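You operate a simulated robot arm through the tools that you are given. There is no shell and no other tool. Be economical: measure what you need, move in short steps, check, and stop when the job is done.

Carry out the task below with a simulated robot arm. There is one attempt and no reset: what you move stays moved.

TASK
Dab sealant on all three terminal screws, then cap the blue tin.
Fine: blue dauber, back in its stand; the blue cap; the breaker stays clamped. A coat counts when it lies all over at full strength: go over it till it gets no stronger.

Only the result counts: the job must be done as asked and must still hold three seconds after the hand-in. Knocking over, shifting, dropping, spilling or breaking anything else fails it. A push-on lid holds only when it is set on centred and level and pressed home; a screw cap is set on level and turned clockwise until tight.

THE ROBOT
A 6-joint arm with a two-finger parallel gripper, fixed in place. Base frame: the origin is at the foot of the arm, x ahead of it, y to its left, z up; the work surface is at about z = 860. Units: mm, degrees, N and s.
With the tool pointing down near the work surface it reaches from about 240 to 640 mm from the base axis. Its first joint turns from -66.0 to 66.0 degrees. Payload 2.7 kg.
The tool frame sits at the grasp point between the pads (the TCP): z along the fingers, y along the line on which they close. The tips reach 23 mm beyond it. The gripper opens to 94 mm. The fingers are 38 mm wide and 10 mm thick; the gripper's body (54 by 96 mm) begins 39 mm behind the TCP.
Orientation is told as [roll, pitch, yaw] about the base's x, y, z axes, in that order, counted from this pose: with the fingers straight down and closing along the base's y, the tool's x points along the base's -x, its y along +y and its z along -z.

THE INTERFACE
- The arm moves only by the tool apply_moves. Its argument "series" is a list that holds one entry, the list of rows, each a list of 7 numbers: the opening, from 0 (shut) to 1 (fully open), then the shift along the base's x, y, z in units of 300 mm (1.0 is 300 mm), then the turn, a rotation vector about the base's x, y, z in units of 45 degrees (1.0 is 45 degrees). In form: [[[hand, x, y, z, ax, ay, az], ...]]. A call has 1 to 10 rows; each row is the pose to reach, as a shift and turn from the pose commanded when the call began. A call with a number of a shift or a turn outside -1 to 1 is refused whole. Rows are played at 5 a second. More than 50 mm and 8.6 degrees between two rows, or a gripper value outside its range, and nothing of the call is played. Where a pose cannot be reached the arm comes as near as it can. A force on the tool above 40 N (or 10 N above the force at the start of the call, whichever is more), or a blocked arm, ends the call early, and 0.2 s more pass. Each finger travels about 45 mm/s and halts on what it meets, pressing with about 22 N; the grip force reading is that of the motor and also rises with nothing between the fingers. The clock runs only during rows and for 0.2 s after the last one: add rows that repeat a pose to give the fingers time. It gives the time, the measured TCP pose, the force on the tool (base axes), the opening and the grip force at its end, in the units of the frame above (readings bear some noise), with the torque about the TCP (base axes, N m) and any sound that the robot's microphone picked up.
- Cameras (640 x 400 px; columns grow to the right, rows downward): "scene" is fixed at [61.9, -421.4, 1420.6]; the picture's right is [0.87, -0.50, 0.00], its down [-0.24, -0.42, -0.88] and it looks along [0.43, 0.76, -0.48] (base axes); focal length 269 px, centre (320, 200). "wrist" rides on the gripper at [86, 16, -75] in the tool frame; the picture's right is [-0.18, 0.98, 0.00], its down [-0.58, -0.11, -0.81] and it looks along [-0.79, -0.15, 0.59] (tool axes); focal length 243 px, centre (320, 200).
- snapshot(camera): a new picture of that camera. No time passes.
- pixel_to_xyz(camera, pixels): for up to 12 pixels [column, row] of the newest picture of that camera ("zoom" is the newest enlarged one), the place [x, y, z] in the base frame of the surface seen there, good to about 2 mm, but the place of the scene camera against the robot may be out by one fixed shift of up to 12 mm in any direction. No time passes.
- enlarge(camera, box): a new picture of the part [left, top, right, bottom] of that camera's present view, enlarged. No time passes.
- sign_off(): hands the job in; it is judged then, once.

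Go step by step. Measure first, check grasps and placings, and put right what went wrong. The budget is 80 turns and 46 pictures, counting those below and the enlarged ones. Unless the task says otherwise, let go and move clear before handing in, and close with one line.

The tools are called after "Call:" by a JSON object that holds its "fn" and its "kwargs". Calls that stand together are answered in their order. apply_moves: Moves the arm, as the interface text tells. Its arguments: {"type":"object","properties":{"series":{"type":"array"}},"required":["series"]} The other tools are called the same way: snapshot (camera) takes a picture; pixel_to_xyz (camera, pixels) gives the place of the surface under pixels of a picture; enlarge (camera, box) takes an enlarged picture of a part of a camera's view; sign_off () hands the job in.

At the start:

```text
time_s: 0.0
position: [408.3, -68.5, 1258.8]
ee_rot: [0.0, 0.0, 0.0]
contact_force: [0.4, 1.1, -0.3]
moment: [-0.02, 0.03, 0.01]
gripper_width: 94.0
finger_force: 0.0
```

scene: 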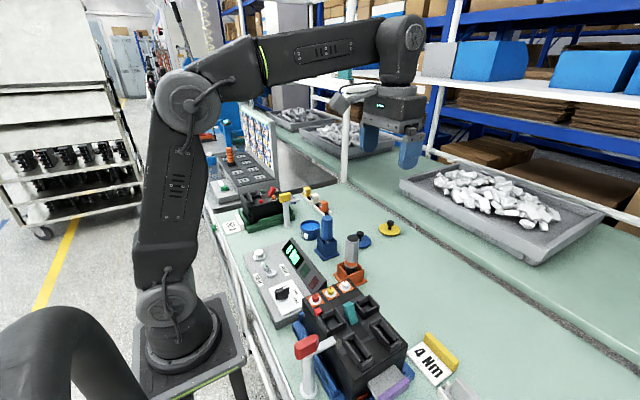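
wrist: 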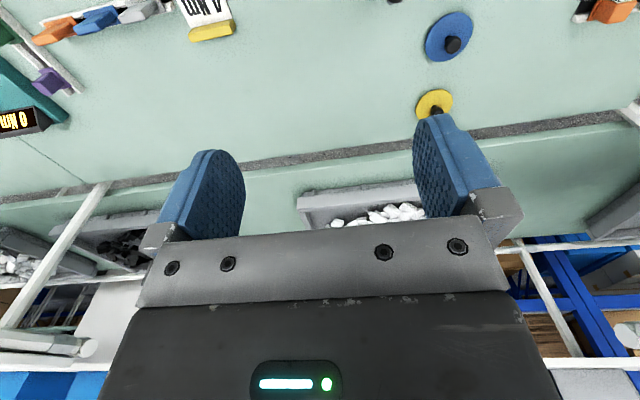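

The scene shows a breaker around (350,340), a blue dauber in a stand near (327,235), a blue tin near (310,229), and blue and yellow caps at (362,240) and (389,229). I'll enlarge these areas to see them better.

Call:
{"fn": "enlarge", "kwargs": {"camera": "scene", "box": [220, 170, 420, 295]}}

Call:
{"fn": "enlarge", "kwargs": {"camera": "scene", "box": [280, 270, 480, 395]}}

```text
3.20 times, centred on (320, 232) of scene
```

zoom: 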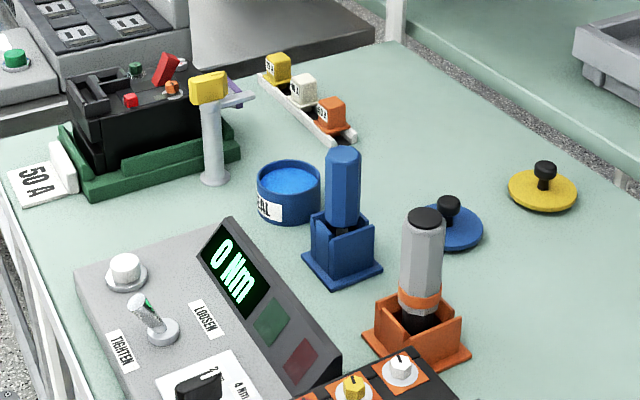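

```text
3.20 times, centred on (380, 332) of scene
```

zoom: 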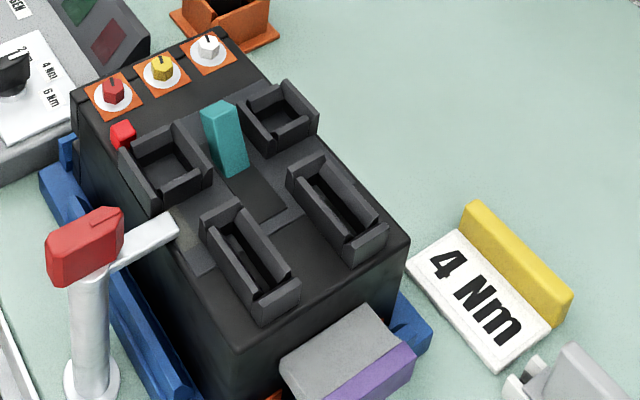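

The zoom shows the big breaker with three hex heads on orange pads, at zoom (113,95), (162,70) and (208,48). Next I'll measure the key points.

Call:
{"fn": "pixel_to_xyz", "kwargs": {"camera": "zoom", "pixels": [[112, 88], [161, 64], [207, 43], [98, 112], [85, 250], [240, 345], [400, 240], [225, 110], [160, 228], [205, 5], [450, 280], [85, 385]]}}

Call:
{"fn": "pixel_to_xyz", "kwargs": {"camera": "scene", "pixels": [[327, 218], [327, 235], [310, 228], [303, 223], [317, 224], [361, 233], [362, 241], [389, 222], [351, 238], [351, 260], [285, 197], [331, 256]]}}

Call:
{"fn": "enlarge", "kwargs": {"camera": "scene", "box": [290, 190, 370, 240]}}

Call:
{"fn": "enlarge", "kwargs": {"camera": "scene", "box": [290, 270, 370, 320]}}

```text
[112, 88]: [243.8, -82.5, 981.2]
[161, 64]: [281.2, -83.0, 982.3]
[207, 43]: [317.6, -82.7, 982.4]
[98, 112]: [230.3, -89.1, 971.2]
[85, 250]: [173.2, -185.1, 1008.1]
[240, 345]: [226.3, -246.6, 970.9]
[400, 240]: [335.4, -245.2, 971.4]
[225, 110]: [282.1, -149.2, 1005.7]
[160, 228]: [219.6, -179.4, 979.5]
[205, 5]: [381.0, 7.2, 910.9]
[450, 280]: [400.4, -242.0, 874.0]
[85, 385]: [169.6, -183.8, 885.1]
```

```text
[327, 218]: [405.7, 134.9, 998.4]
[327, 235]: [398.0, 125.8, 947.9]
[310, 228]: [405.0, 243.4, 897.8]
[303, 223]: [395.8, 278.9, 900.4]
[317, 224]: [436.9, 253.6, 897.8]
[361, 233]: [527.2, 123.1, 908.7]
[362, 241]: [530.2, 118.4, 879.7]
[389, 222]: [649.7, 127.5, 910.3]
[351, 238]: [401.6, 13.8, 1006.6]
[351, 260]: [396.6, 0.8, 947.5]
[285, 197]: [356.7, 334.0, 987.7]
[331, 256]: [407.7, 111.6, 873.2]
```

```text
8.00 times, centred on (330, 215) of scene
```

zoom: 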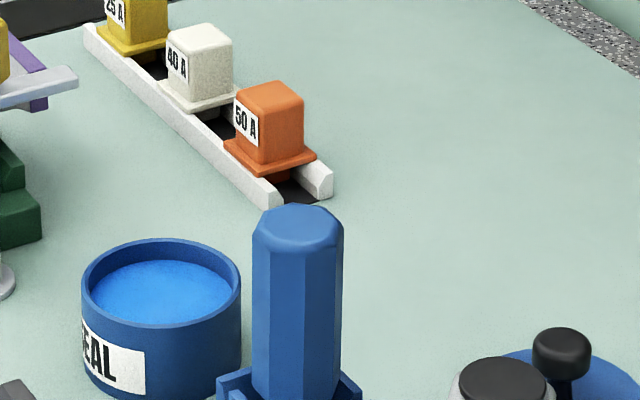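

```text
8.00 times, centred on (330, 295) of scene
```

zoom: 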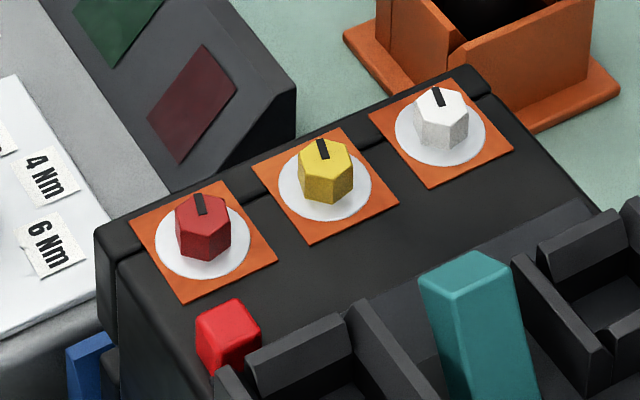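

Screw tops are at about z=982, 37 mm apart in x. I'll check the scene camera's offset against the wrist camera using the caps at wrist (452,44) and (436,110).

Call:
{"fn": "pixel_to_xyz", "kwargs": {"camera": "wrist", "pixels": [[452, 44], [470, 30], [427, 35], [450, 14], [449, 61], [436, 112], [437, 91], [212, 30]]}}

Call:
{"fn": "pixel_to_xyz", "kwargs": {"camera": "scene", "pixels": [[360, 233], [371, 240], [389, 222], [380, 229], [389, 235], [389, 223], [458, 360]]}}

Call:
{"fn": "enlarge", "kwargs": {"camera": "wrist", "box": [400, 0, 496, 60]}}

```text
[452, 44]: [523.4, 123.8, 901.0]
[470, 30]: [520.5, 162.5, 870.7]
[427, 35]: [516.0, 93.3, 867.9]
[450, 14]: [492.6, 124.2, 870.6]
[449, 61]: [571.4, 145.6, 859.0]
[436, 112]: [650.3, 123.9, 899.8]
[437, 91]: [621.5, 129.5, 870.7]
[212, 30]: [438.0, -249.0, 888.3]
```

```text
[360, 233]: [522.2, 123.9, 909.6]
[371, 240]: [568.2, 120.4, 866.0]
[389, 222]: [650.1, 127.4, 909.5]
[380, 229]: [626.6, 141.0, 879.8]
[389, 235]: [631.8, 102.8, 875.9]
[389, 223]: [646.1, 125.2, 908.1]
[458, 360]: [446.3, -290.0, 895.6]
```

```text
6.67 times, centred on (448, 30) of wrist
```

zoom: 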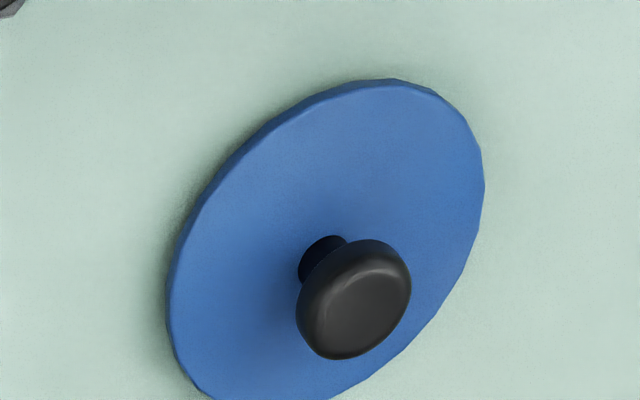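

The scene z reads about 9 mm high: the knob is 909.6 in the scene view against 901 from the wrist. I'll move to an overview pose near the dauber and tin.

Call:
{"fn": "apply_moves", "kwargs": {"series": [[[1, -0.06, 0.12, -0.077, 0, 0, 0], [1, -0.12, 0.24, -0.154, 0, 0, 0], [1, -0.18, 0.36, -0.231, 0, 0, 0], [1, -0.24, 0.48, -0.308, 0, 0, 0], [1, -0.3, 0.6, -0.385, 0, 0, 0], [1, -0.36, 0.727, -0.463, 0, 0, 0], [1, -0.36, 0.727, -0.463, 0, 0, 0]]]}}

Call:
{"fn": "snapshot", "kwargs": {"camera": "wrist"}}

```text
time_s: 1.6
position: [299.2, 150.7, 1123.0]
ee_rot: [0.1, 0.0, -0.2]
contact_force: [0.1, -0.2, -0.4]
moment: [0.02, -0.02, 0.0]
gripper_width: 94.1
finger_force: 0.1
```

```text
38 pictures are left
```

wrist: 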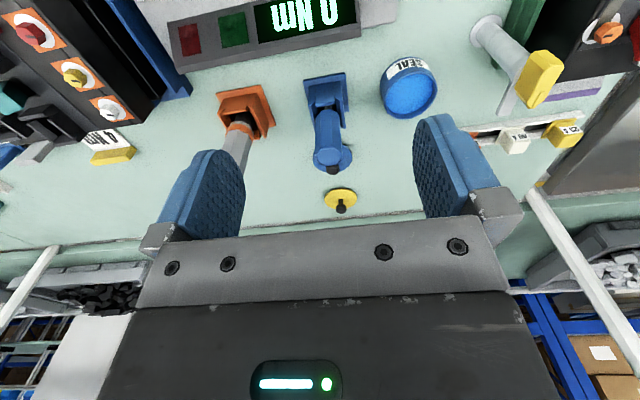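

The wrist view shows the dauber at (325,130), the tin at (408,90), and another breaker at the right edge (605,32) that also has a screw-like item. I'll enlarge these.

Call:
{"fn": "enlarge", "kwargs": {"camera": "wrist", "box": [290, 50, 450, 150]}}

Call:
{"fn": "pixel_to_xyz", "kwargs": {"camera": "zoom", "pixels": [[140, 365], [140, 250], [150, 300], [80, 150], [210, 150], [380, 170], [530, 60], [470, 160], [480, 260], [560, 180], [180, 400], [140, 340]]}}

Call:
{"fn": "enlarge", "kwargs": {"camera": "scene", "box": [224, 175, 304, 225]}}

Call:
{"fn": "enlarge", "kwargs": {"camera": "wrist", "box": [0, 0, 160, 100]}}

Call:
{"fn": "pixel_to_xyz", "kwargs": {"camera": "wrist", "pixels": [[29, 33], [74, 75], [110, 107], [12, 19], [40, 55], [60, 62], [335, 169], [326, 135]]}}

```text
4.00 times, centred on (370, 100) of wrist
```

zoom: 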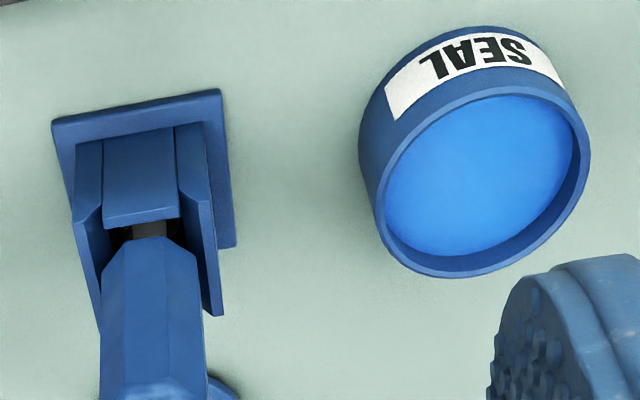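

```text
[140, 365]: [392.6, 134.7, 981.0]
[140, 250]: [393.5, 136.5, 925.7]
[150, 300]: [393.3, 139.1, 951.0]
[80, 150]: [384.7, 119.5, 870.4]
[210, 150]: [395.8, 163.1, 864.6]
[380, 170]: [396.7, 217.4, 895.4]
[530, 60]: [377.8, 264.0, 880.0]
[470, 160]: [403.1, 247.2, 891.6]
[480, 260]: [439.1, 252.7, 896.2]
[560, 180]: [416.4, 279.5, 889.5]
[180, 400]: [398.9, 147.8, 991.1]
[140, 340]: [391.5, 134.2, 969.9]
```

```text
8.00 times, centred on (264, 200) of scene
```

zoom: 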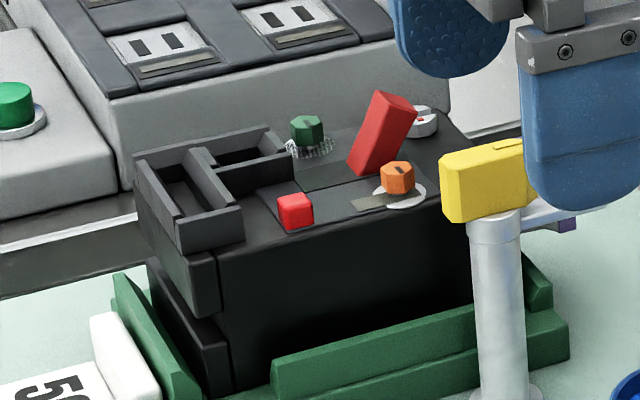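

```text
4.00 times, centred on (80, 50) of wrist
```

zoom: 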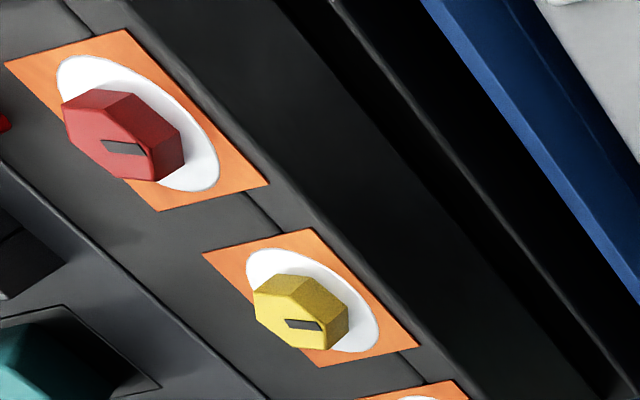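

```text
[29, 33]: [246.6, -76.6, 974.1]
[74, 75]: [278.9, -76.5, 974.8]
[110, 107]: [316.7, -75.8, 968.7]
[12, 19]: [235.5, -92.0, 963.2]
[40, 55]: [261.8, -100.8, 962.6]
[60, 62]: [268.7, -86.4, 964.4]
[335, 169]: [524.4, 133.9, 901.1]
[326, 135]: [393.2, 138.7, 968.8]
```

The big breaker's three hex heads on orange squares are confirmed. I'll measure the dauber handle's edges and its stand's corners.

Call:
{"fn": "pixel_to_xyz", "kwargs": {"camera": "wrist", "pixels": [[304, 81], [344, 74], [348, 110], [316.5, 125], [339, 125], [318, 140], [337, 140], [328, 148], [322, 148], [326, 112], [327, 95], [312, 90]]}}

Call:
{"fn": "enlarge", "kwargs": {"camera": "wrist", "box": [296, 110, 360, 150]}}

Call:
{"fn": "enlarge", "kwargs": {"camera": "wrist", "box": [296, 140, 360, 180]}}

```text
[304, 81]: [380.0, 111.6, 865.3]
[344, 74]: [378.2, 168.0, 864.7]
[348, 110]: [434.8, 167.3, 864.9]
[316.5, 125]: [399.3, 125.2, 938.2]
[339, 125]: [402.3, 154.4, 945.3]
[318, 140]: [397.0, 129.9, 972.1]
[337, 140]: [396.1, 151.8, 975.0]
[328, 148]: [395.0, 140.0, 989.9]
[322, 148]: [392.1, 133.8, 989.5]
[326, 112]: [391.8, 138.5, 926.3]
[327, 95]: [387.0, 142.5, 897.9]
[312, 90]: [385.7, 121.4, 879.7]
```

```text
10.00 times, centred on (328, 130) of wrist
```

zoom: 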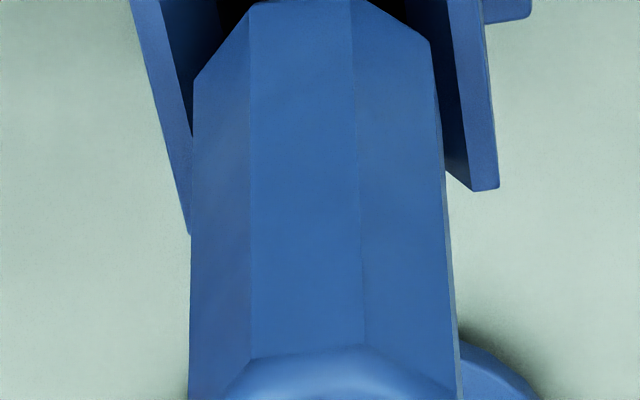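

```text
10.00 times, centred on (328, 160) of wrist
```

zoom: 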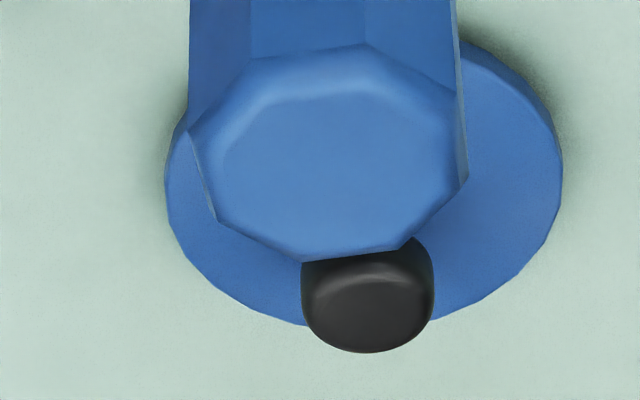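

The stand base spans x 379–435 and y 111.6–168, which puts its centre near (407,139.7). I'll check the handle top's centre and the fin tops.

Call:
{"fn": "pixel_to_xyz", "kwargs": {"camera": "wrist", "pixels": [[328.8, 155.5], [316, 153], [341.5, 158], [333, 146], [327, 164], [344, 127.5], [315, 131], [390, 78], [430, 79], [410, 115], [385, 100], [436, 90]]}}

```text
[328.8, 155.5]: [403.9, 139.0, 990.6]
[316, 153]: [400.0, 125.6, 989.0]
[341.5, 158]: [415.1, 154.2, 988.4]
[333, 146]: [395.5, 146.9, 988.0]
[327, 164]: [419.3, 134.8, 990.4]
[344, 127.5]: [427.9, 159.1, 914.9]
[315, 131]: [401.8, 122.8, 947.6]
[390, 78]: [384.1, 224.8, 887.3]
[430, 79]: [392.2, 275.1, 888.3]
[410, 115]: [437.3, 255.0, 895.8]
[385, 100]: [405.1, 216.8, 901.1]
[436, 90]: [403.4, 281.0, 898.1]
```

The handle centre is about (406.5,139.5), its top is at 990 and the fins end at 915. I'll move above it with the gripper open.

Call:
{"fn": "apply_moves", "kwargs": {"series": [[[1, 0.12, -0.012, -0.07, 0, 0, 0], [1, 0.24, -0.024, -0.14, 0, 0, 0], [1, 0.357, -0.035, -0.2, 0, 0, 0], [1, 0.357, -0.035, -0.2, 0, 0, 0], [1, 0.357, -0.035, -0.2, 0, 0, 0]]]}}

Call:
{"fn": "snapshot", "kwargs": {"camera": "wrist"}}

```text
time_s: 2.8
position: [408.0, 141.7, 1061.1]
ee_rot: [0.0, 0.0, -0.1]
contact_force: [-0.2, -0.2, 0.5]
moment: [0.0, -0.02, 0.05]
gripper_width: 94.2
finger_force: 0.2
```

```text
32 pictures are left
```

wrist: 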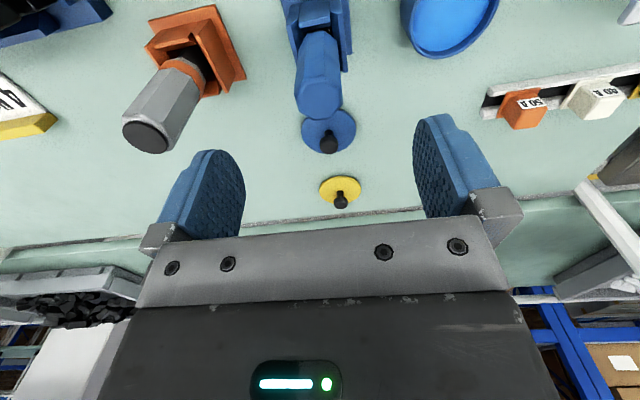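

The TCP is above the handle (top at wrist (320,85)). I'll descend to z≈962 and close.

Call:
{"fn": "apply_moves", "kwargs": {"series": [[[1, -0.003, -0.004, -0.11, 0, 0, 0], [1, -0.003, -0.004, -0.22, 0, 0, 0], [1, -0.003, -0.004, -0.33, 0, 0, 0], [1, -0.003, -0.004, -0.33, 0, 0, 0], [0.2, -0.003, -0.004, -0.33, 0, 0, 0], [0.2, -0.003, -0.004, -0.33, 0, 0, 0], [0.2, -0.003, -0.004, -0.33, 0, 0, 0], [0.2, -0.003, -0.004, -0.33, 0, 0, 0], [0.2, -0.003, -0.004, -0.33, 0, 0, 0], [0.2, -0.003, -0.004, -0.33, 0, 0, 0]]]}}

```text
time_s: 5.0
position: [407.6, 138.1, 961.1]
ee_rot: [0.1, -0.1, 0.0]
contact_force: [0.2, -0.6, -0.3]
moment: [0.03, -0.03, 0.0]
gripper_width: 30.9
finger_force: 22.1
```

The grip holds at 30.9 mm with 22 N. I'll lift straight up.

Call:
{"fn": "apply_moves", "kwargs": {"series": [[[0.2, 0, 0, 0.08, 0, 0, 0], [0.2, 0, 0, 0.2, 0, 0, 0], [0.2, 0, 0, 0.35, 0, 0, 0], [0.2, 0, 0, 0.47, 0, 0, 0], [0.2, 0, 0, 0.47, 0, 0, 0]]]}}

Call:
{"fn": "enlarge", "kwargs": {"camera": "scene", "box": [260, 140, 420, 240]}}

```text
time_s: 6.2
position: [408.1, 138.0, 1104.3]
ee_rot: [0.1, 0.0, 0.0]
contact_force: [-0.1, 0.5, -0.5]
moment: [-0.01, -0.04, 0.03]
gripper_width: 30.6
finger_force: 21.9
```

```text
4.00 times, centred on (340, 190) of scene
```

zoom: 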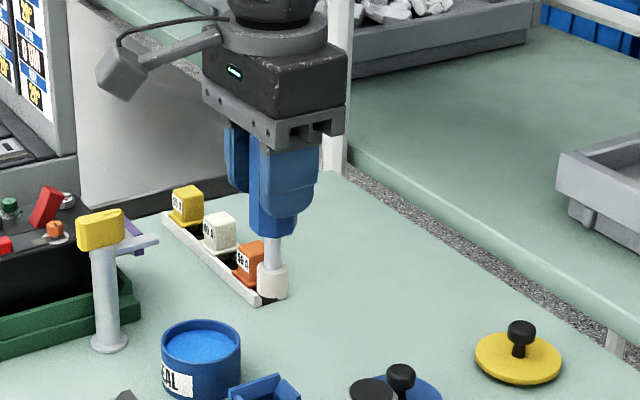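

The dauber is out, and its white pad is at zoom (272,280). I'll measure the pad.

Call:
{"fn": "pixel_to_xyz", "kwargs": {"camera": "zoom", "pixels": [[272, 297], [272, 293], [260, 285], [285, 285], [272, 265], [272, 245], [272, 225], [284, 196], [200, 340], [163, 340], [239, 345], [204, 368]]}}

Call:
{"fn": "snapshot", "kwargs": {"camera": "wrist"}}

```text
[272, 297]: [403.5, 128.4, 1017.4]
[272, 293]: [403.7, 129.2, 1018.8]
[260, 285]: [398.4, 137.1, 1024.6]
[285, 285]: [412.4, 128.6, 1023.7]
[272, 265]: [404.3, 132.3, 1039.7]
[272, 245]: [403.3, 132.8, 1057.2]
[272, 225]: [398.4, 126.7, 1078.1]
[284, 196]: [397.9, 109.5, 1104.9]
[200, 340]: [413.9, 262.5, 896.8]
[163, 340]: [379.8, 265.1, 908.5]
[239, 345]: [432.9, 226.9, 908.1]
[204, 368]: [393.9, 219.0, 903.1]
```

```text
30 pictures are left
```

wrist: 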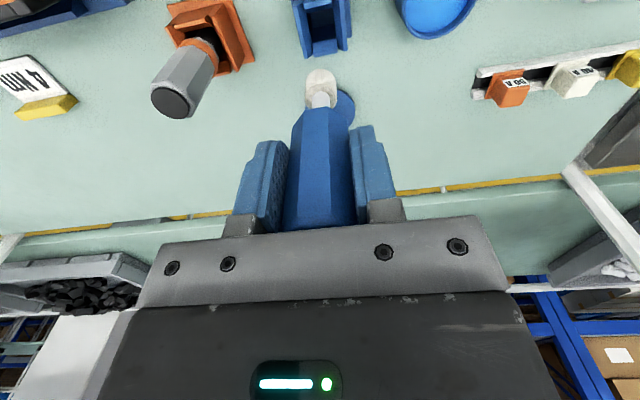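

I'll measure the pad from the wrist view, plus the tin rim.

Call:
{"fn": "pixel_to_xyz", "kwargs": {"camera": "wrist", "pixels": [[320, 71], [320, 75], [309, 80], [334, 80], [320, 88], [320, 95], [405, 25], [415, 36], [435, 39], [455, 33], [470, 15], [473, 3]]}}

Call:
{"fn": "enlarge", "kwargs": {"camera": "wrist", "box": [288, 55, 352, 95]}}

```text
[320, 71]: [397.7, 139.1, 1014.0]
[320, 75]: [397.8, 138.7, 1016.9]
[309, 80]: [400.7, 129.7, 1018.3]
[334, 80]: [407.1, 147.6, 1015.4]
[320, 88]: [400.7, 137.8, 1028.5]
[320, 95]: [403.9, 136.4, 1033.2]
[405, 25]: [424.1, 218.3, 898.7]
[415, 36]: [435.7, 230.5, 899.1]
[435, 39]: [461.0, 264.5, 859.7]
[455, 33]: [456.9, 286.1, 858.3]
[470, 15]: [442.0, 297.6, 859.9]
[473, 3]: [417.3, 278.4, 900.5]
```

```text
10.00 times, centred on (320, 75) of wrist
```

zoom: 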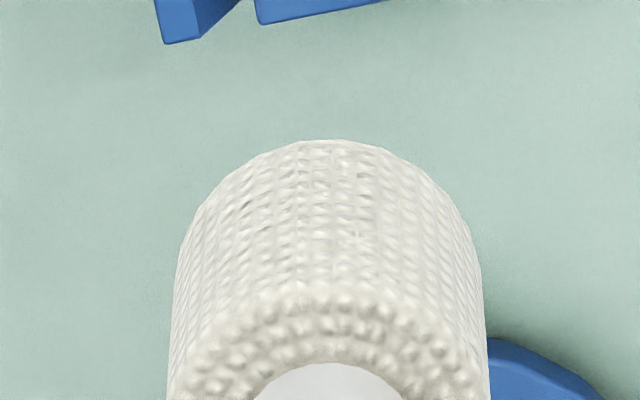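

The pad is flat, about 19 mm across, with its bottom about 92 mm below the TCP. It's dry, so I'll dip it in the tin centred near (406,248), with the sealant surface around z 889.

Call:
{"fn": "apply_moves", "kwargs": {"series": [[[0.2, 0, 0.13, 0, 0, 0, 0], [0.2, 0, 0.26, 0, 0, 0, 0], [0.2, -0.003, 0.365, 0, 0, 0, 0], [0.2, -0.003, 0.365, -0.1, 0, 0, 0], [0.2, -0.003, 0.365, -0.25, 0, 0, 0], [0.2, -0.003, 0.365, -0.33, 0, 0, 0], [0.2, -0.003, 0.365, -0.38, 0, 0, 0], [0.2, -0.003, 0.365, -0.38, 0, 0, 0]]]}}

Call:
{"fn": "enlarge", "kwargs": {"camera": "scene", "box": [260, 160, 420, 260]}}

```text
time_s: 8.0
position: [407.9, 248.5, 988.0]
ee_rot: [0.0, 0.0, 0.0]
contact_force: [0.3, 0.5, -0.6]
moment: [0.0, 0.05, -0.02]
gripper_width: 31.0
finger_force: 21.9
```

```text
4.00 times, centred on (340, 210) of scene
```

zoom: 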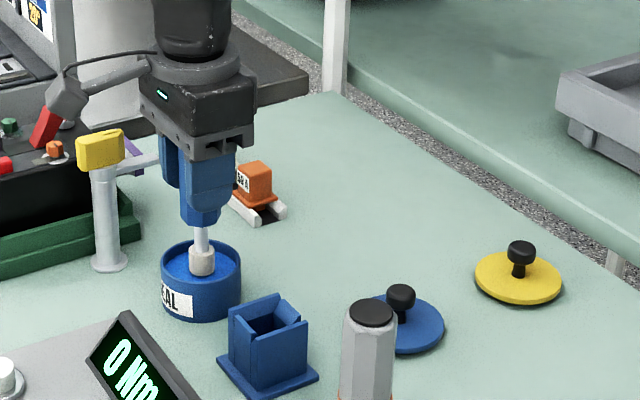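

It's centred, and the pad has just reached the surface. I'll go down 14 mm more, dwell, then lift and look.

Call:
{"fn": "apply_moves", "kwargs": {"series": [[[0.2, 0, 0, -0.047, 0, 0, 0], [0.2, 0, 0, -0.047, 0, 0, 0], [0.2, 0, 0, -0.047, 0, 0, 0], [0.2, 0, 0, -0.047, 0, 0, 0], [0.2, 0, 0, 0.05, 0, 0, 0], [0.2, 0, 0, 0.19, 0, 0, 0], [0.2, 0, 0, 0.33, 0, 0, 0], [0.2, 0, 0, 0.4, 0, 0, 0]]]}}

Call:
{"fn": "snapshot", "kwargs": {"camera": "wrist"}}

```text
time_s: 9.8
position: [405.9, 246.2, 1108.5]
ee_rot: [0.2, 0.1, -0.1]
contact_force: [0.1, -0.6, -0.6]
moment: [-0.01, 0.0, 0.01]
gripper_width: 31.1
finger_force: 22.2
```

```text
27 pictures are left
```

wrist: 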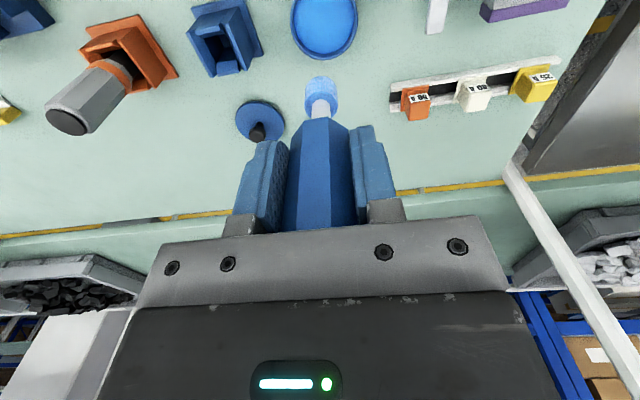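

The pad is now blue and loaded. I'll note the tin rim at (292,25), (358,25) and (325,60), then travel to a viewing pose near the screws.

Call:
{"fn": "pixel_to_xyz", "kwargs": {"camera": "wrist", "pixels": [[291.5, 20], [357.5, 20], [325, 60.5], [300, 49], [351, 46], [325, 20], [260, 131], [256, 102], [237, 115], [284, 115], [320, 78], [320, 90]]}}

Call:
{"fn": "apply_moves", "kwargs": {"series": [[[0.2, -0.08, -0.125, 0.04, 0, 0, 0], [0.2, -0.16, -0.25, 0.08, 0, 0, 0], [0.2, -0.24, -0.375, 0.12, 0, 0, 0], [0.2, -0.32, -0.5, 0.14, 0, 0, 0], [0.2, -0.4, -0.625, 0.14, 0, 0, 0], [0.2, -0.48, -0.75, 0.14, 0, 0, 0], [0.2, -0.48, -0.75, 0.14, 0, 0, 0]]]}}

Call:
{"fn": "snapshot", "kwargs": {"camera": "wrist"}}

```text
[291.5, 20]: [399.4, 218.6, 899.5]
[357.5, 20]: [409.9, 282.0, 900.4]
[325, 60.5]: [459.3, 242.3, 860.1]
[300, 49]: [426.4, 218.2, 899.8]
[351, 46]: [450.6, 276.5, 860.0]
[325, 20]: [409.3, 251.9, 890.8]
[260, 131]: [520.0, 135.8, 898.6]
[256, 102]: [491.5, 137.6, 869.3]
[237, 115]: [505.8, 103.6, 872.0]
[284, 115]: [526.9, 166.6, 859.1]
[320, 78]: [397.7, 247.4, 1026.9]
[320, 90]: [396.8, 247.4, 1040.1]
```

```text
time_s: 11.4
position: [262.0, 24.3, 1149.8]
ee_rot: [0.0, 0.0, 0.0]
contact_force: [0.5, 0.1, -1.5]
moment: [0.0, 0.01, 0.02]
gripper_width: 31.2
finger_force: 21.8
```

```text
26 pictures are left
```

wrist: 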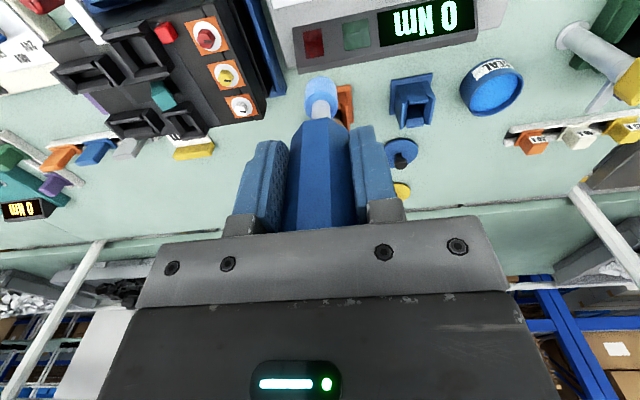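

Screws show at (207,38), (226,74) and (240,105). I'll enlarge them for accurate centres.

Call:
{"fn": "enlarge", "kwargs": {"camera": "wrist", "box": [160, 10, 288, 130]}}

```text
3.33 times, centred on (224, 70) of wrist
```

zoom: 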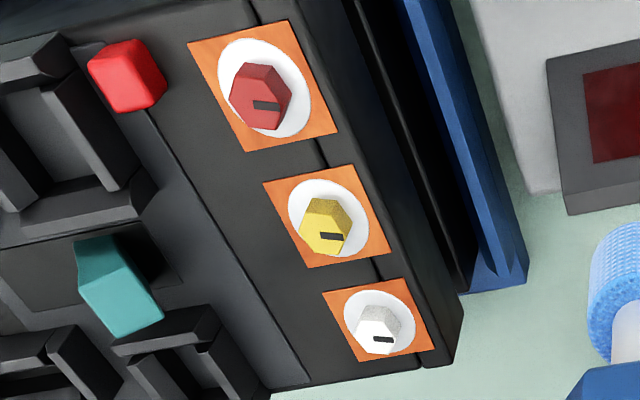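

Call:
{"fn": "pixel_to_xyz", "kwargs": {"camera": "zoom", "pixels": [[190, 42], [290, 22], [337, 132], [246, 150], [264, 184], [352, 166], [389, 249], [310, 267], [262, 106], [328, 237], [383, 339], [235, 45]]}}

```text
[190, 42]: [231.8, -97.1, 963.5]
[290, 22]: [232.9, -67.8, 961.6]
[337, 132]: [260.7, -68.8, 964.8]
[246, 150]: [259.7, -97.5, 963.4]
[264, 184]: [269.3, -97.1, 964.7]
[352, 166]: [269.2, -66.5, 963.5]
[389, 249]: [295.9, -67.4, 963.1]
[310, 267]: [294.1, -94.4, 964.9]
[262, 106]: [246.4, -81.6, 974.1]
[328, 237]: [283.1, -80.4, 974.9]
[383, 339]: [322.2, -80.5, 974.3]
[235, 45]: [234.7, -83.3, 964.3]
```

Screw heads centre near (246,-82), (282,-82) and (318,-82). Their tops are at 974 and the washers at 964. I'll go above the white screw and approach it.

Call:
{"fn": "apply_moves", "kwargs": {"series": [[[0.2, 0.06, -0.11, -0.02, 0, 0, 0], [0.2, 0.12, -0.22, -0.05, 0, 0, 0], [0.2, 0.189, -0.349, -0.1, 0, 0, 0], [0.2, 0.189, -0.349, -0.19, 0, 0, 0], [0.2, 0.189, -0.349, -0.26, 0, 0, 0], [0.2, 0.189, -0.349, -0.26, 0, 0, 0]]]}}

Call:
{"fn": "enlarge", "kwargs": {"camera": "scene", "box": [300, 230, 396, 290]}}

```text
time_s: 12.8
position: [317.9, -82.0, 1071.4]
ee_rot: [0.0, 0.1, 0.0]
contact_force: [0.3, 0.5, -0.2]
moment: [0.03, 0.01, -0.03]
gripper_width: 31.4
finger_force: 21.8
```

```text
6.67 times, centred on (348, 260) of scene
```

zoom: 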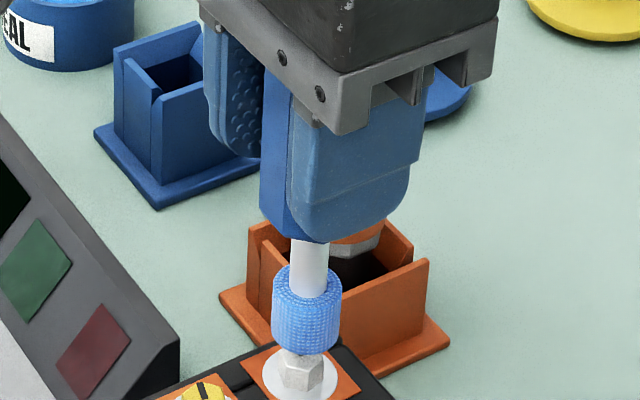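

The pad sits just above and centred on the white screw. I'll press down slowly and read the force.

Call:
{"fn": "apply_moves", "kwargs": {"series": [[[0.2, 0, 0, -0.01, 0, 0, 0], [0.2, 0, 0, -0.017, 0, 0, 0], [0.2, 0, 0, -0.02, 0, 0, 0], [0.2, 0, 0, -0.02, 0, 0, 0]]]}}

```text
time_s: 13.8
position: [318.6, -82.4, 1065.9]
ee_rot: [0.0, 0.0, 0.0]
contact_force: [-0.7, 0.8, -0.6]
moment: [0.0, 0.03, -0.01]
gripper_width: 31.3
finger_force: 22.3
```

Call:
{"fn": "apply_moves", "kwargs": {"series": [[[0.2, 0, 0, -0.007, 0, 0, 0], [0.2, 0, 0, -0.01, 0, 0, 0], [0.2, 0, 0, -0.013, 0, 0, 0], [0.2, 0, 0, -0.013, 0, 0, 0], [0.2, 0, 0, -0.013, 0, 0, 0]]]}}

Call:
{"fn": "enlarge", "kwargs": {"camera": "scene", "box": [300, 240, 396, 300]}}

```text
time_s: 15.0
position: [319.3, -83.1, 1062.1]
ee_rot: [0.1, 0.1, 0.0]
contact_force: [0.1, 0.5, -0.4]
moment: [-0.01, 0.02, 0.02]
gripper_width: 31.0
finger_force: 22.6
```

```text
6.67 times, centred on (348, 270) of scene
```

zoom: 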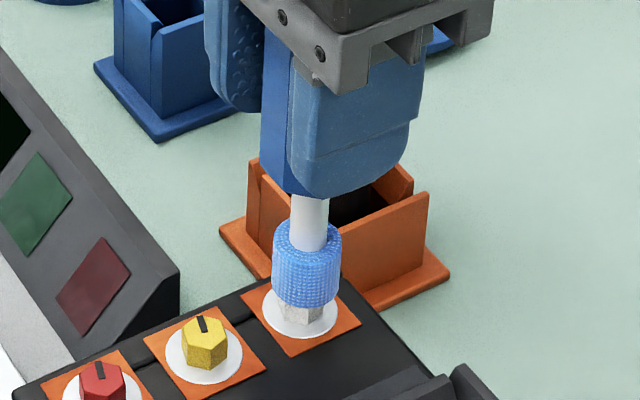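

The pad now overlaps the head with no force. I'll lift to see whether a coat was left.

Call:
{"fn": "apply_moves", "kwargs": {"series": [[[0.2, 0, 0, 0.05, 0, 0, 0], [0.2, 0, 0, 0.15, 0, 0, 0], [0.2, 0, 0, 0.15, 0, 0, 0]]]}}

Call:
{"fn": "enlarge", "kwargs": {"camera": "scene", "box": [300, 240, 396, 300]}}

```text
time_s: 15.8
position: [319.2, -82.0, 1108.7]
ee_rot: [0.0, 0.0, 0.0]
contact_force: [-0.6, 1.0, -1.3]
moment: [0.01, 0.01, -0.04]
gripper_width: 31.6
finger_force: 22.1
```

```text
6.67 times, centred on (348, 270) of scene
```

zoom: 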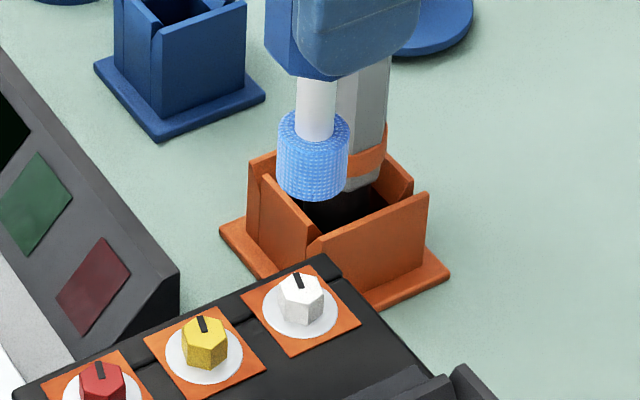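

No mark was left, so it needs deeper contact. I'll go down again in small steps with force checks.

Call:
{"fn": "apply_moves", "kwargs": {"series": [[[0.2, 0, 0, -0.1, 0, 0, 0], [0.2, 0, 0, -0.15, 0, 0, 0], [0.2, 0, 0, -0.157, 0, 0, 0], [0.2, 0, 0, -0.163, 0, 0, 0], [0.2, 0, 0, -0.17, 0, 0, 0], [0.2, 0, 0, -0.17, 0, 0, 0]]]}}

Call:
{"fn": "enlarge", "kwargs": {"camera": "scene", "box": [300, 240, 396, 300]}}

```text
time_s: 17.2
position: [319.8, -81.8, 1057.2]
ee_rot: [0.0, -0.2, 0.1]
contact_force: [-3.2, 1.2, 17.9]
moment: [0.19, 0.23, 0.02]
gripper_width: 30.9
finger_force: 22.2
```

```text
6.67 times, centred on (348, 270) of scene
```

zoom: 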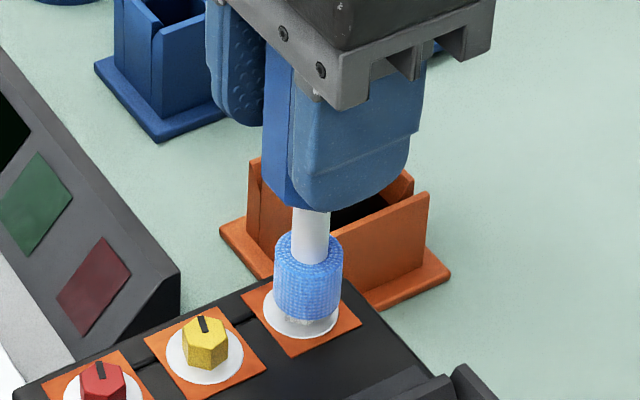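

There's contact at z 1057 with 18 N. I'll hold briefly, then lift and check for a coat.

Call:
{"fn": "apply_moves", "kwargs": {"series": [[[0.2, 0, 0, 0, 0, 0, 0], [0.2, 0, 0, 0.05, 0, 0, 0], [0.2, 0, 0, 0.17, 0, 0, 0], [0.2, 0, 0, 0.17, 0, 0, 0]]]}}

Call:
{"fn": "enlarge", "kwargs": {"camera": "scene", "box": [300, 240, 396, 300]}}

```text
time_s: 18.2
position: [319.2, -83.5, 1107.4]
ee_rot: [0.0, 0.2, 0.1]
contact_force: [0.1, -0.5, -1.2]
moment: [0.03, 0.01, 0.04]
gripper_width: 31.1
finger_force: 22.0
```

```text
6.67 times, centred on (348, 270) of scene
```

zoom: 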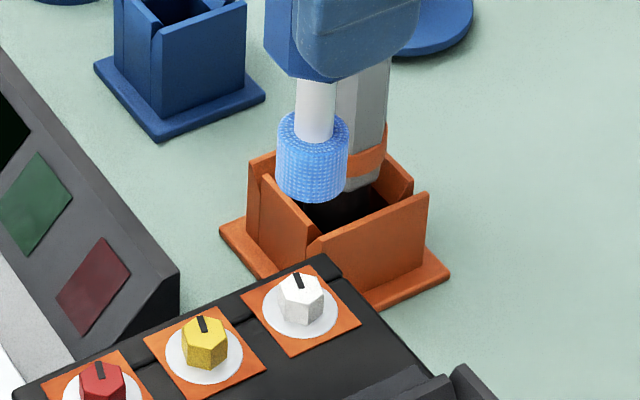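

No obvious change at this scale, so I'll look closer at the white screw and pad.

Call:
{"fn": "enlarge", "kwargs": {"camera": "scene", "box": [332, 270, 364, 290]}}

```text
16.00 times, centred on (348, 280) of scene
```

zoom: 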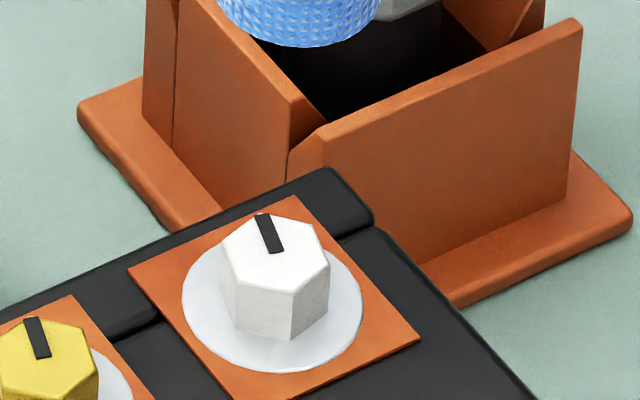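

At 16x the disc may have a faint bluish tint, and the pad probably reached the disc around the head. I'll go over it again with small circling strokes at contact and compare.

Call:
{"fn": "apply_moves", "kwargs": {"series": [[[0.2, 0, 0, -0.13, 0, 0, 0], [0.2, 0, 0, -0.168, 0, 0, 0], [0.2, 0.01, 0, -0.168, 0, 0, 0], [0.2, 0.007, 0.007, -0.168, 0, 0, 0], [0.2, 0, 0.01, -0.168, 0, 0, 0], [0.2, -0.01, 0, -0.168, 0, 0, 0], [0.2, -0.007, -0.007, -0.168, 0, 0, 0], [0.2, 0, -0.01, -0.168, 0, 0, 0], [0.2, 0.007, -0.007, -0.168, 0, 0, 0], [0.2, 0, 0, -0.168, 0, 0, 0]]]}}

```text
time_s: 20.4
position: [320.3, -84.1, 1057.0]
ee_rot: [-0.1, -0.2, 0.0]
contact_force: [1.3, -5.4, 13.1]
moment: [-0.37, -0.15, -0.04]
gripper_width: 31.4
finger_force: 22.3
```

Call:
{"fn": "apply_moves", "kwargs": {"series": [[[0.2, 0, 0, 0.05, 0, 0, 0], [0.2, 0, 0, 0.17, 0, 0, 0], [0.2, 0, 0, 0.17, 0, 0, 0]]]}}

Call:
{"fn": "enlarge", "kwargs": {"camera": "scene", "box": [316, 270, 364, 300]}}

```text
time_s: 21.2
position: [318.4, -83.7, 1108.8]
ee_rot: [0.0, 0.1, 0.0]
contact_force: [0.7, -0.3, -1.3]
moment: [0.01, -0.01, -0.01]
gripper_width: 31.0
finger_force: 22.1
```

```text
13.33 times, centred on (340, 285) of scene
```

zoom: 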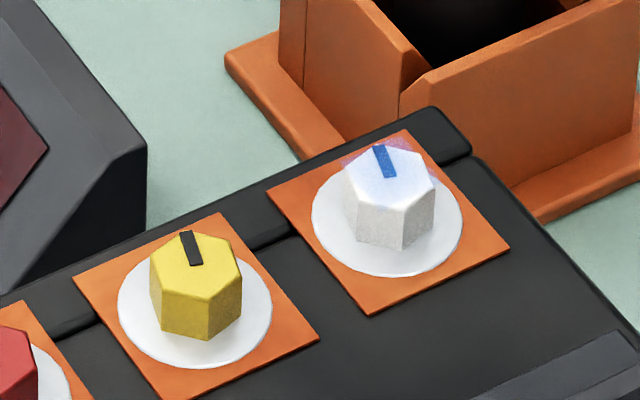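

A blue film now lies on the head top, stronger toward the far side. Strokes work, so I'll go over it with wider ones.

Call:
{"fn": "apply_moves", "kwargs": {"series": [[[0.2, -0.017, -0.017, -0.13, 0, 0, 0], [0.2, -0.017, -0.017, -0.168, 0, 0, 0], [0.2, 0.017, -0.017, -0.168, 0, 0, 0], [0.2, 0.017, -0.007, -0.168, 0, 0, 0], [0.2, -0.017, -0.007, -0.168, 0, 0, 0], [0.2, -0.017, 0.003, -0.168, 0, 0, 0], [0.2, 0.017, 0.003, -0.168, 0, 0, 0], [0.2, 0.017, 0.013, -0.168, 0, 0, 0], [0.2, -0.017, 0.013, -0.168, 0, 0, 0], [0.2, 0, 0, -0.168, 0, 0, 0]]]}}

Call:
{"fn": "apply_moves", "kwargs": {"series": [[[0.2, 0, -0.017, 0, 0, 0, 0], [0.2, 0, 0.017, 0, 0, 0, 0], [0.2, 0.01, 0.017, 0, 0, 0, 0], [0.2, 0.01, -0.017, 0, 0, 0, 0], [0.2, -0.01, -0.017, 0, 0, 0, 0], [0.2, -0.01, 0.017, 0, 0, 0, 0], [0.2, 0, 0, 0, 0, 0, 0], [0.2, 0, 0, 0.05, 0, 0, 0], [0.2, 0, 0, 0.17, 0, 0, 0], [0.2, 0, 0, 0.17, 0, 0, 0]]]}}

Call:
{"fn": "enlarge", "kwargs": {"camera": "scene", "box": [316, 270, 364, 300]}}

```text
time_s: 23.4
position: [318.4, -81.5, 1057.2]
ee_rot: [-0.1, 0.1, 0.0]
contact_force: [-2.9, 3.1, 12.6]
moment: [0.28, 0.21, 0.02]
gripper_width: 31.2
finger_force: 21.8
```

```text
time_s: 25.6
position: [319.5, -82.6, 1108.1]
ee_rot: [-0.1, 0.1, -0.1]
contact_force: [1.0, -0.2, -0.9]
moment: [0.0, 0.02, 0.0]
gripper_width: 31.1
finger_force: 22.1
```

```text
13.33 times, centred on (340, 285) of scene
```

zoom: 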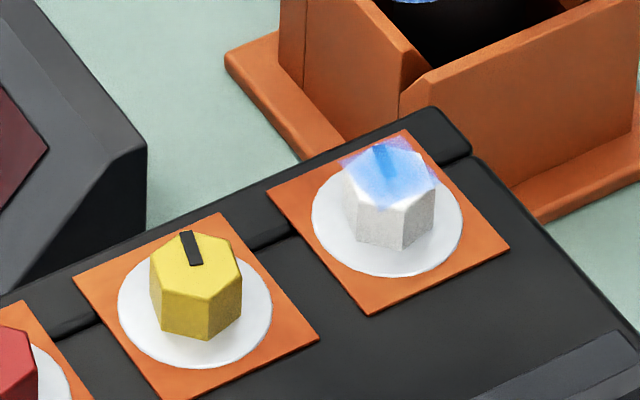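

The coat is stronger, but the near (-y) edge at zoom (380,208) is still weak. I'll do more strokes biased toward -y.

Call:
{"fn": "apply_moves", "kwargs": {"series": [[[0.2, -0.017, -0.027, -0.13, 0, 0, 0], [0.2, -0.017, -0.027, -0.168, 0, 0, 0], [0.2, 0.017, -0.027, -0.168, 0, 0, 0], [0.2, 0.017, -0.018, -0.168, 0, 0, 0], [0.2, -0.017, -0.018, -0.168, 0, 0, 0], [0.2, -0.017, -0.01, -0.168, 0, 0, 0], [0.2, 0.017, -0.01, -0.168, 0, 0, 0], [0.2, 0.017, 0, -0.168, 0, 0, 0], [0.2, -0.017, 0, -0.168, 0, 0, 0], [0.2, 0, -0.01, -0.168, 0, 0, 0]]]}}

Call:
{"fn": "apply_moves", "kwargs": {"series": [[[0.2, 0, -0.02, 0, 0, 0, 0], [0.2, 0, 0.02, 0, 0, 0, 0], [0.2, 0.012, 0.017, 0, 0, 0, 0], [0.2, 0.012, -0.017, 0, 0, 0, 0], [0.2, -0.012, -0.017, 0, 0, 0, 0], [0.2, -0.012, 0.017, 0, 0, 0, 0], [0.2, 0, 0.01, 0, 0, 0, 0], [0.2, 0, 0.01, 0.05, 0, 0, 0], [0.2, 0, 0.01, 0.17, 0, 0, 0], [0.2, 0, 0.01, 0.17, 0, 0, 0]]]}}

Call:
{"fn": "enlarge", "kwargs": {"camera": "scene", "box": [316, 270, 364, 300]}}

```text
time_s: 27.8
position: [317.8, -85.2, 1057.7]
ee_rot: [0.1, -0.1, 0.0]
contact_force: [-2.5, 2.4, 12.2]
moment: [0.3, 0.23, 0.01]
gripper_width: 31.1
finger_force: 22.1
```

```text
time_s: 30.0
position: [319.1, -82.7, 1108.4]
ee_rot: [0.0, 0.1, -0.1]
contact_force: [1.3, 0.0, -1.0]
moment: [-0.01, -0.03, -0.01]
gripper_width: 31.2
finger_force: 21.9
```

```text
13.33 times, centred on (340, 285) of scene
```

zoom: 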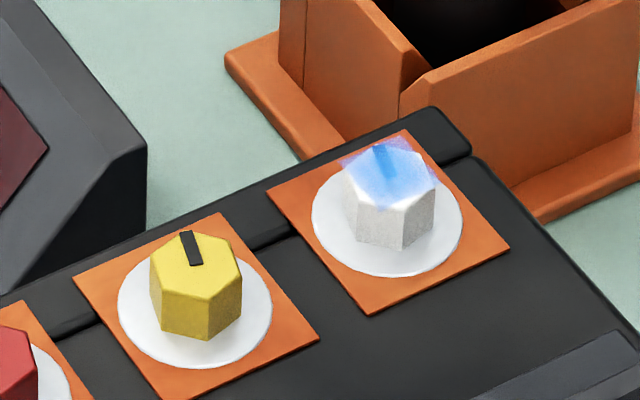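

The coat is more even. I'll do another full pass and check whether it still gains, with the pad in view too.

Call:
{"fn": "apply_moves", "kwargs": {"series": [[[0.2, -0.015, -0.025, -0.13, 0, 0, 0], [0.2, -0.015, -0.025, -0.17, 0, 0, 0], [0.2, 0.015, -0.025, -0.17, 0, 0, 0], [0.2, 0.015, -0.015, -0.17, 0, 0, 0], [0.2, -0.015, -0.015, -0.17, 0, 0, 0], [0.2, -0.015, -0.005, -0.17, 0, 0, 0], [0.2, 0.015, -0.005, -0.17, 0, 0, 0], [0.2, 0.015, 0.008, -0.17, 0, 0, 0], [0.2, -0.015, 0.008, -0.17, 0, 0, 0], [0.2, 0, 0, -0.17, 0, 0, 0]]]}}

Call:
{"fn": "apply_moves", "kwargs": {"series": [[[0.2, 0, -0.03, 0, 0, 0, 0], [0.2, 0, 0.015, 0, 0, 0, 0], [0.2, 0.015, 0.015, 0, 0, 0, 0], [0.2, 0.015, -0.03, 0, 0, 0, 0], [0.2, -0.015, -0.03, 0, 0, 0, 0], [0.2, -0.015, 0.015, 0, 0, 0, 0], [0.2, 0, 0, 0, 0, 0, 0], [0.2, 0, 0, 0.05, 0, 0, 0], [0.2, 0, 0, 0.17, 0, 0, 0], [0.2, 0, 0, 0.17, 0, 0, 0]]]}}

Call:
{"fn": "enlarge", "kwargs": {"camera": "scene", "box": [316, 255, 364, 285]}}

```text
time_s: 32.2
position: [317.1, -82.2, 1059.1]
ee_rot: [0.0, 0.1, 0.0]
contact_force: [-2.5, 2.8, 10.4]
moment: [0.24, 0.22, 0.05]
gripper_width: 31.1
finger_force: 21.7
```

```text
time_s: 34.4
position: [320.1, -83.4, 1107.4]
ee_rot: [0.1, 0.1, 0.0]
contact_force: [-0.3, 0.3, -0.9]
moment: [-0.02, 0.01, 0.01]
gripper_width: 31.0
finger_force: 22.2
```

```text
13.33 times, centred on (340, 270) of scene
```

zoom: 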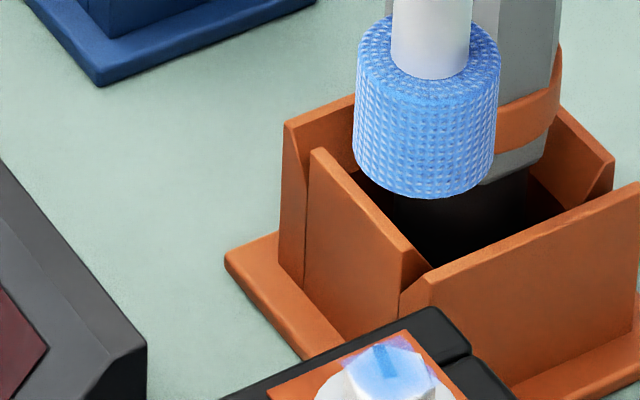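

The pad is still wet. I'll coat the yellow screw (36 mm toward -x) with the same strokes.

Call:
{"fn": "apply_moves", "kwargs": {"series": [[[0.2, -0.1203, 0, 0, 0, 0, 0], [0.2, -0.1353, -0.022, -0.13, 0, 0, 0], [0.2, -0.1353, -0.022, -0.17, 0, 0, 0], [0.2, -0.1053, -0.022, -0.17, 0, 0, 0], [0.2, -0.1053, -0.01, -0.17, 0, 0, 0], [0.2, -0.1353, -0.01, -0.17, 0, 0, 0], [0.2, -0.1353, 0.002, -0.17, 0, 0, 0], [0.2, -0.1053, 0.002, -0.17, 0, 0, 0], [0.2, -0.1053, 0.012, -0.17, 0, 0, 0], [0.2, -0.1353, 0.012, -0.17, 0, 0, 0]]]}}

Call:
{"fn": "apply_moves", "kwargs": {"series": [[[0.2, 0, -0.034, 0, 0, 0, 0], [0.2, 0.01, -0.034, 0, 0, 0, 0], [0.2, 0.01, 0, 0, 0, 0, 0], [0.2, 0.02, 0, 0, 0, 0, 0], [0.2, 0.02, -0.034, 0, 0, 0, 0], [0.2, 0.03, -0.034, 0, 0, 0, 0], [0.2, 0.03, 0, 0, 0, 0, 0], [0.2, 0.015, 0, 0, 0, 0, 0], [0.2, 0.015, -0.034, 0, 0, 0, 0], [0.2, 0.015, -0.012, 0, 0, 0, 0]]]}}

Call:
{"fn": "apply_moves", "kwargs": {"series": [[[0.2, -0.015, -0.01, 0, 0, 0, 0], [0.2, 0.015, -0.01, 0, 0, 0, 0], [0.2, 0.015, 0, 0, 0, 0, 0], [0.2, -0.015, 0, 0, 0, 0, 0], [0.2, -0.015, 0.01, 0, 0, 0, 0], [0.2, 0.015, 0.01, 0, 0, 0, 0], [0.2, 0, 0, 0, 0, 0, 0], [0.2, 0, 0, 0.05, 0, 0, 0], [0.2, 0, 0, 0.17, 0, 0, 0], [0.2, 0, 0, 0.17, 0, 0, 0]]]}}

Call:
{"fn": "enlarge", "kwargs": {"camera": "scene", "box": [308, 265, 364, 300]}}

```text
time_s: 36.6
position: [279.5, -78.7, 1057.6]
ee_rot: [0.0, -0.2, 0.0]
contact_force: [3.9, -0.5, 9.7]
moment: [0.05, -0.39, 0.01]
gripper_width: 31.1
finger_force: 22.3
```

```text
time_s: 38.8
position: [283.3, -83.9, 1058.8]
ee_rot: [-0.1, -0.1, 0.0]
contact_force: [0.3, -3.6, 7.3]
moment: [-0.22, -0.01, 0.0]
gripper_width: 31.2
finger_force: 22.3
```

```text
time_s: 41.0
position: [282.4, -81.7, 1109.2]
ee_rot: [0.0, -0.1, -0.1]
contact_force: [0.3, -0.6, -1.6]
moment: [-0.01, 0.0, 0.01]
gripper_width: 30.9
finger_force: 21.8
```

```text
11.43 times, centred on (336, 282) of scene
```

zoom: 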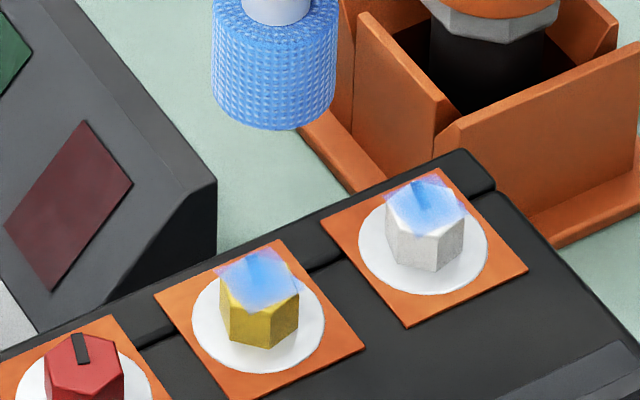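

The yellow coat is strong in the middle and weak at the square film's corners. I'll use wider strokes and a little more pressure on the red screw.

Call:
{"fn": "apply_moves", "kwargs": {"series": [[[0.2, -0.1203, 0, 0, 0, 0, 0], [0.2, -0.1203, 0, -0.15, 0, 0, 0], [0.2, -0.1203, 0, -0.174, 0, 0, 0], [0.2, -0.1423, -0.022, -0.174, 0, 0, 0], [0.2, -0.0983, -0.022, -0.174, 0, 0, 0], [0.2, -0.0983, -0.012, -0.174, 0, 0, 0], [0.2, -0.1423, -0.012, -0.174, 0, 0, 0], [0.2, -0.1423, 0, -0.174, 0, 0, 0], [0.2, -0.0983, 0, -0.174, 0, 0, 0], [0.2, -0.1203, 0, -0.174, 0, 0, 0]]]}}

Call:
{"fn": "apply_moves", "kwargs": {"series": [[[0.2, 0.022, 0.01, 0, 0, 0, 0], [0.2, -0.022, 0.01, 0, 0, 0, 0], [0.2, -0.022, 0.02, 0, 0, 0, 0], [0.2, 0.022, 0.02, 0, 0, 0, 0], [0.2, 0.022, -0.022, 0, 0, 0, 0], [0.2, 0.011, -0.022, 0, 0, 0, 0], [0.2, 0.011, 0.02, 0, 0, 0, 0], [0.2, 0, 0.02, 0, 0, 0, 0], [0.2, 0, -0.022, 0, 0, 0, 0], [0.2, 0, 0, 0, 0, 0, 0]]]}}

Call:
{"fn": "apply_moves", "kwargs": {"series": [[[0.2, -0.011, 0.02, 0, 0, 0, 0], [0.2, -0.011, -0.022, 0, 0, 0, 0], [0.2, -0.022, -0.022, 0, 0, 0, 0], [0.2, -0.022, 0.02, 0, 0, 0, 0], [0.2, 0.022, 0.02, 0, 0, 0, 0], [0.2, 0.022, -0.022, 0, 0, 0, 0], [0.2, 0, 0, 0, 0, 0, 0], [0.2, 0, 0, 0.05, 0, 0, 0], [0.2, 0, 0, 0.174, 0, 0, 0], [0.2, 0, 0, 0.174, 0, 0, 0]]]}}

Call:
{"fn": "enlarge", "kwargs": {"camera": "scene", "box": [300, 270, 356, 305]}}

```text
time_s: 43.2
position: [247.6, -81.5, 1058.7]
ee_rot: [0.0, -0.4, 0.0]
contact_force: [5.2, 0.4, 14.5]
moment: [0.02, -0.49, -0.01]
gripper_width: 31.0
finger_force: 21.5
```

```text
time_s: 45.4
position: [247.5, -83.1, 1056.7]
ee_rot: [-0.1, 0.0, 0.0]
contact_force: [0.4, -4.9, 15.5]
moment: [-0.43, -0.05, 0.0]
gripper_width: 31.0
finger_force: 22.3
```

```text
time_s: 47.6
position: [247.0, -82.1, 1110.4]
ee_rot: [-0.1, 0.1, -0.1]
contact_force: [-0.1, 0.5, -1.4]
moment: [0.0, 0.01, 0.0]
gripper_width: 31.1
finger_force: 21.9
```

```text
11.43 times, centred on (328, 288) of scene
```

zoom: 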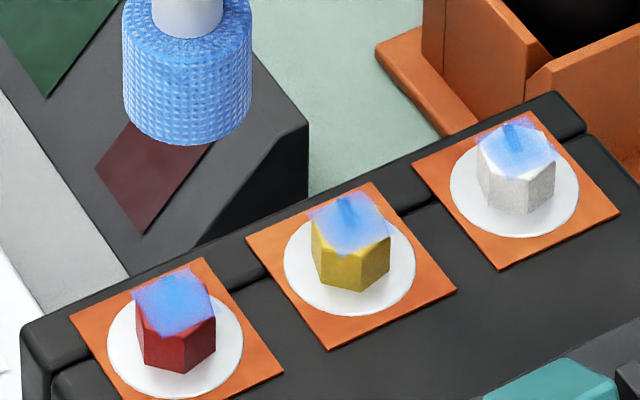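

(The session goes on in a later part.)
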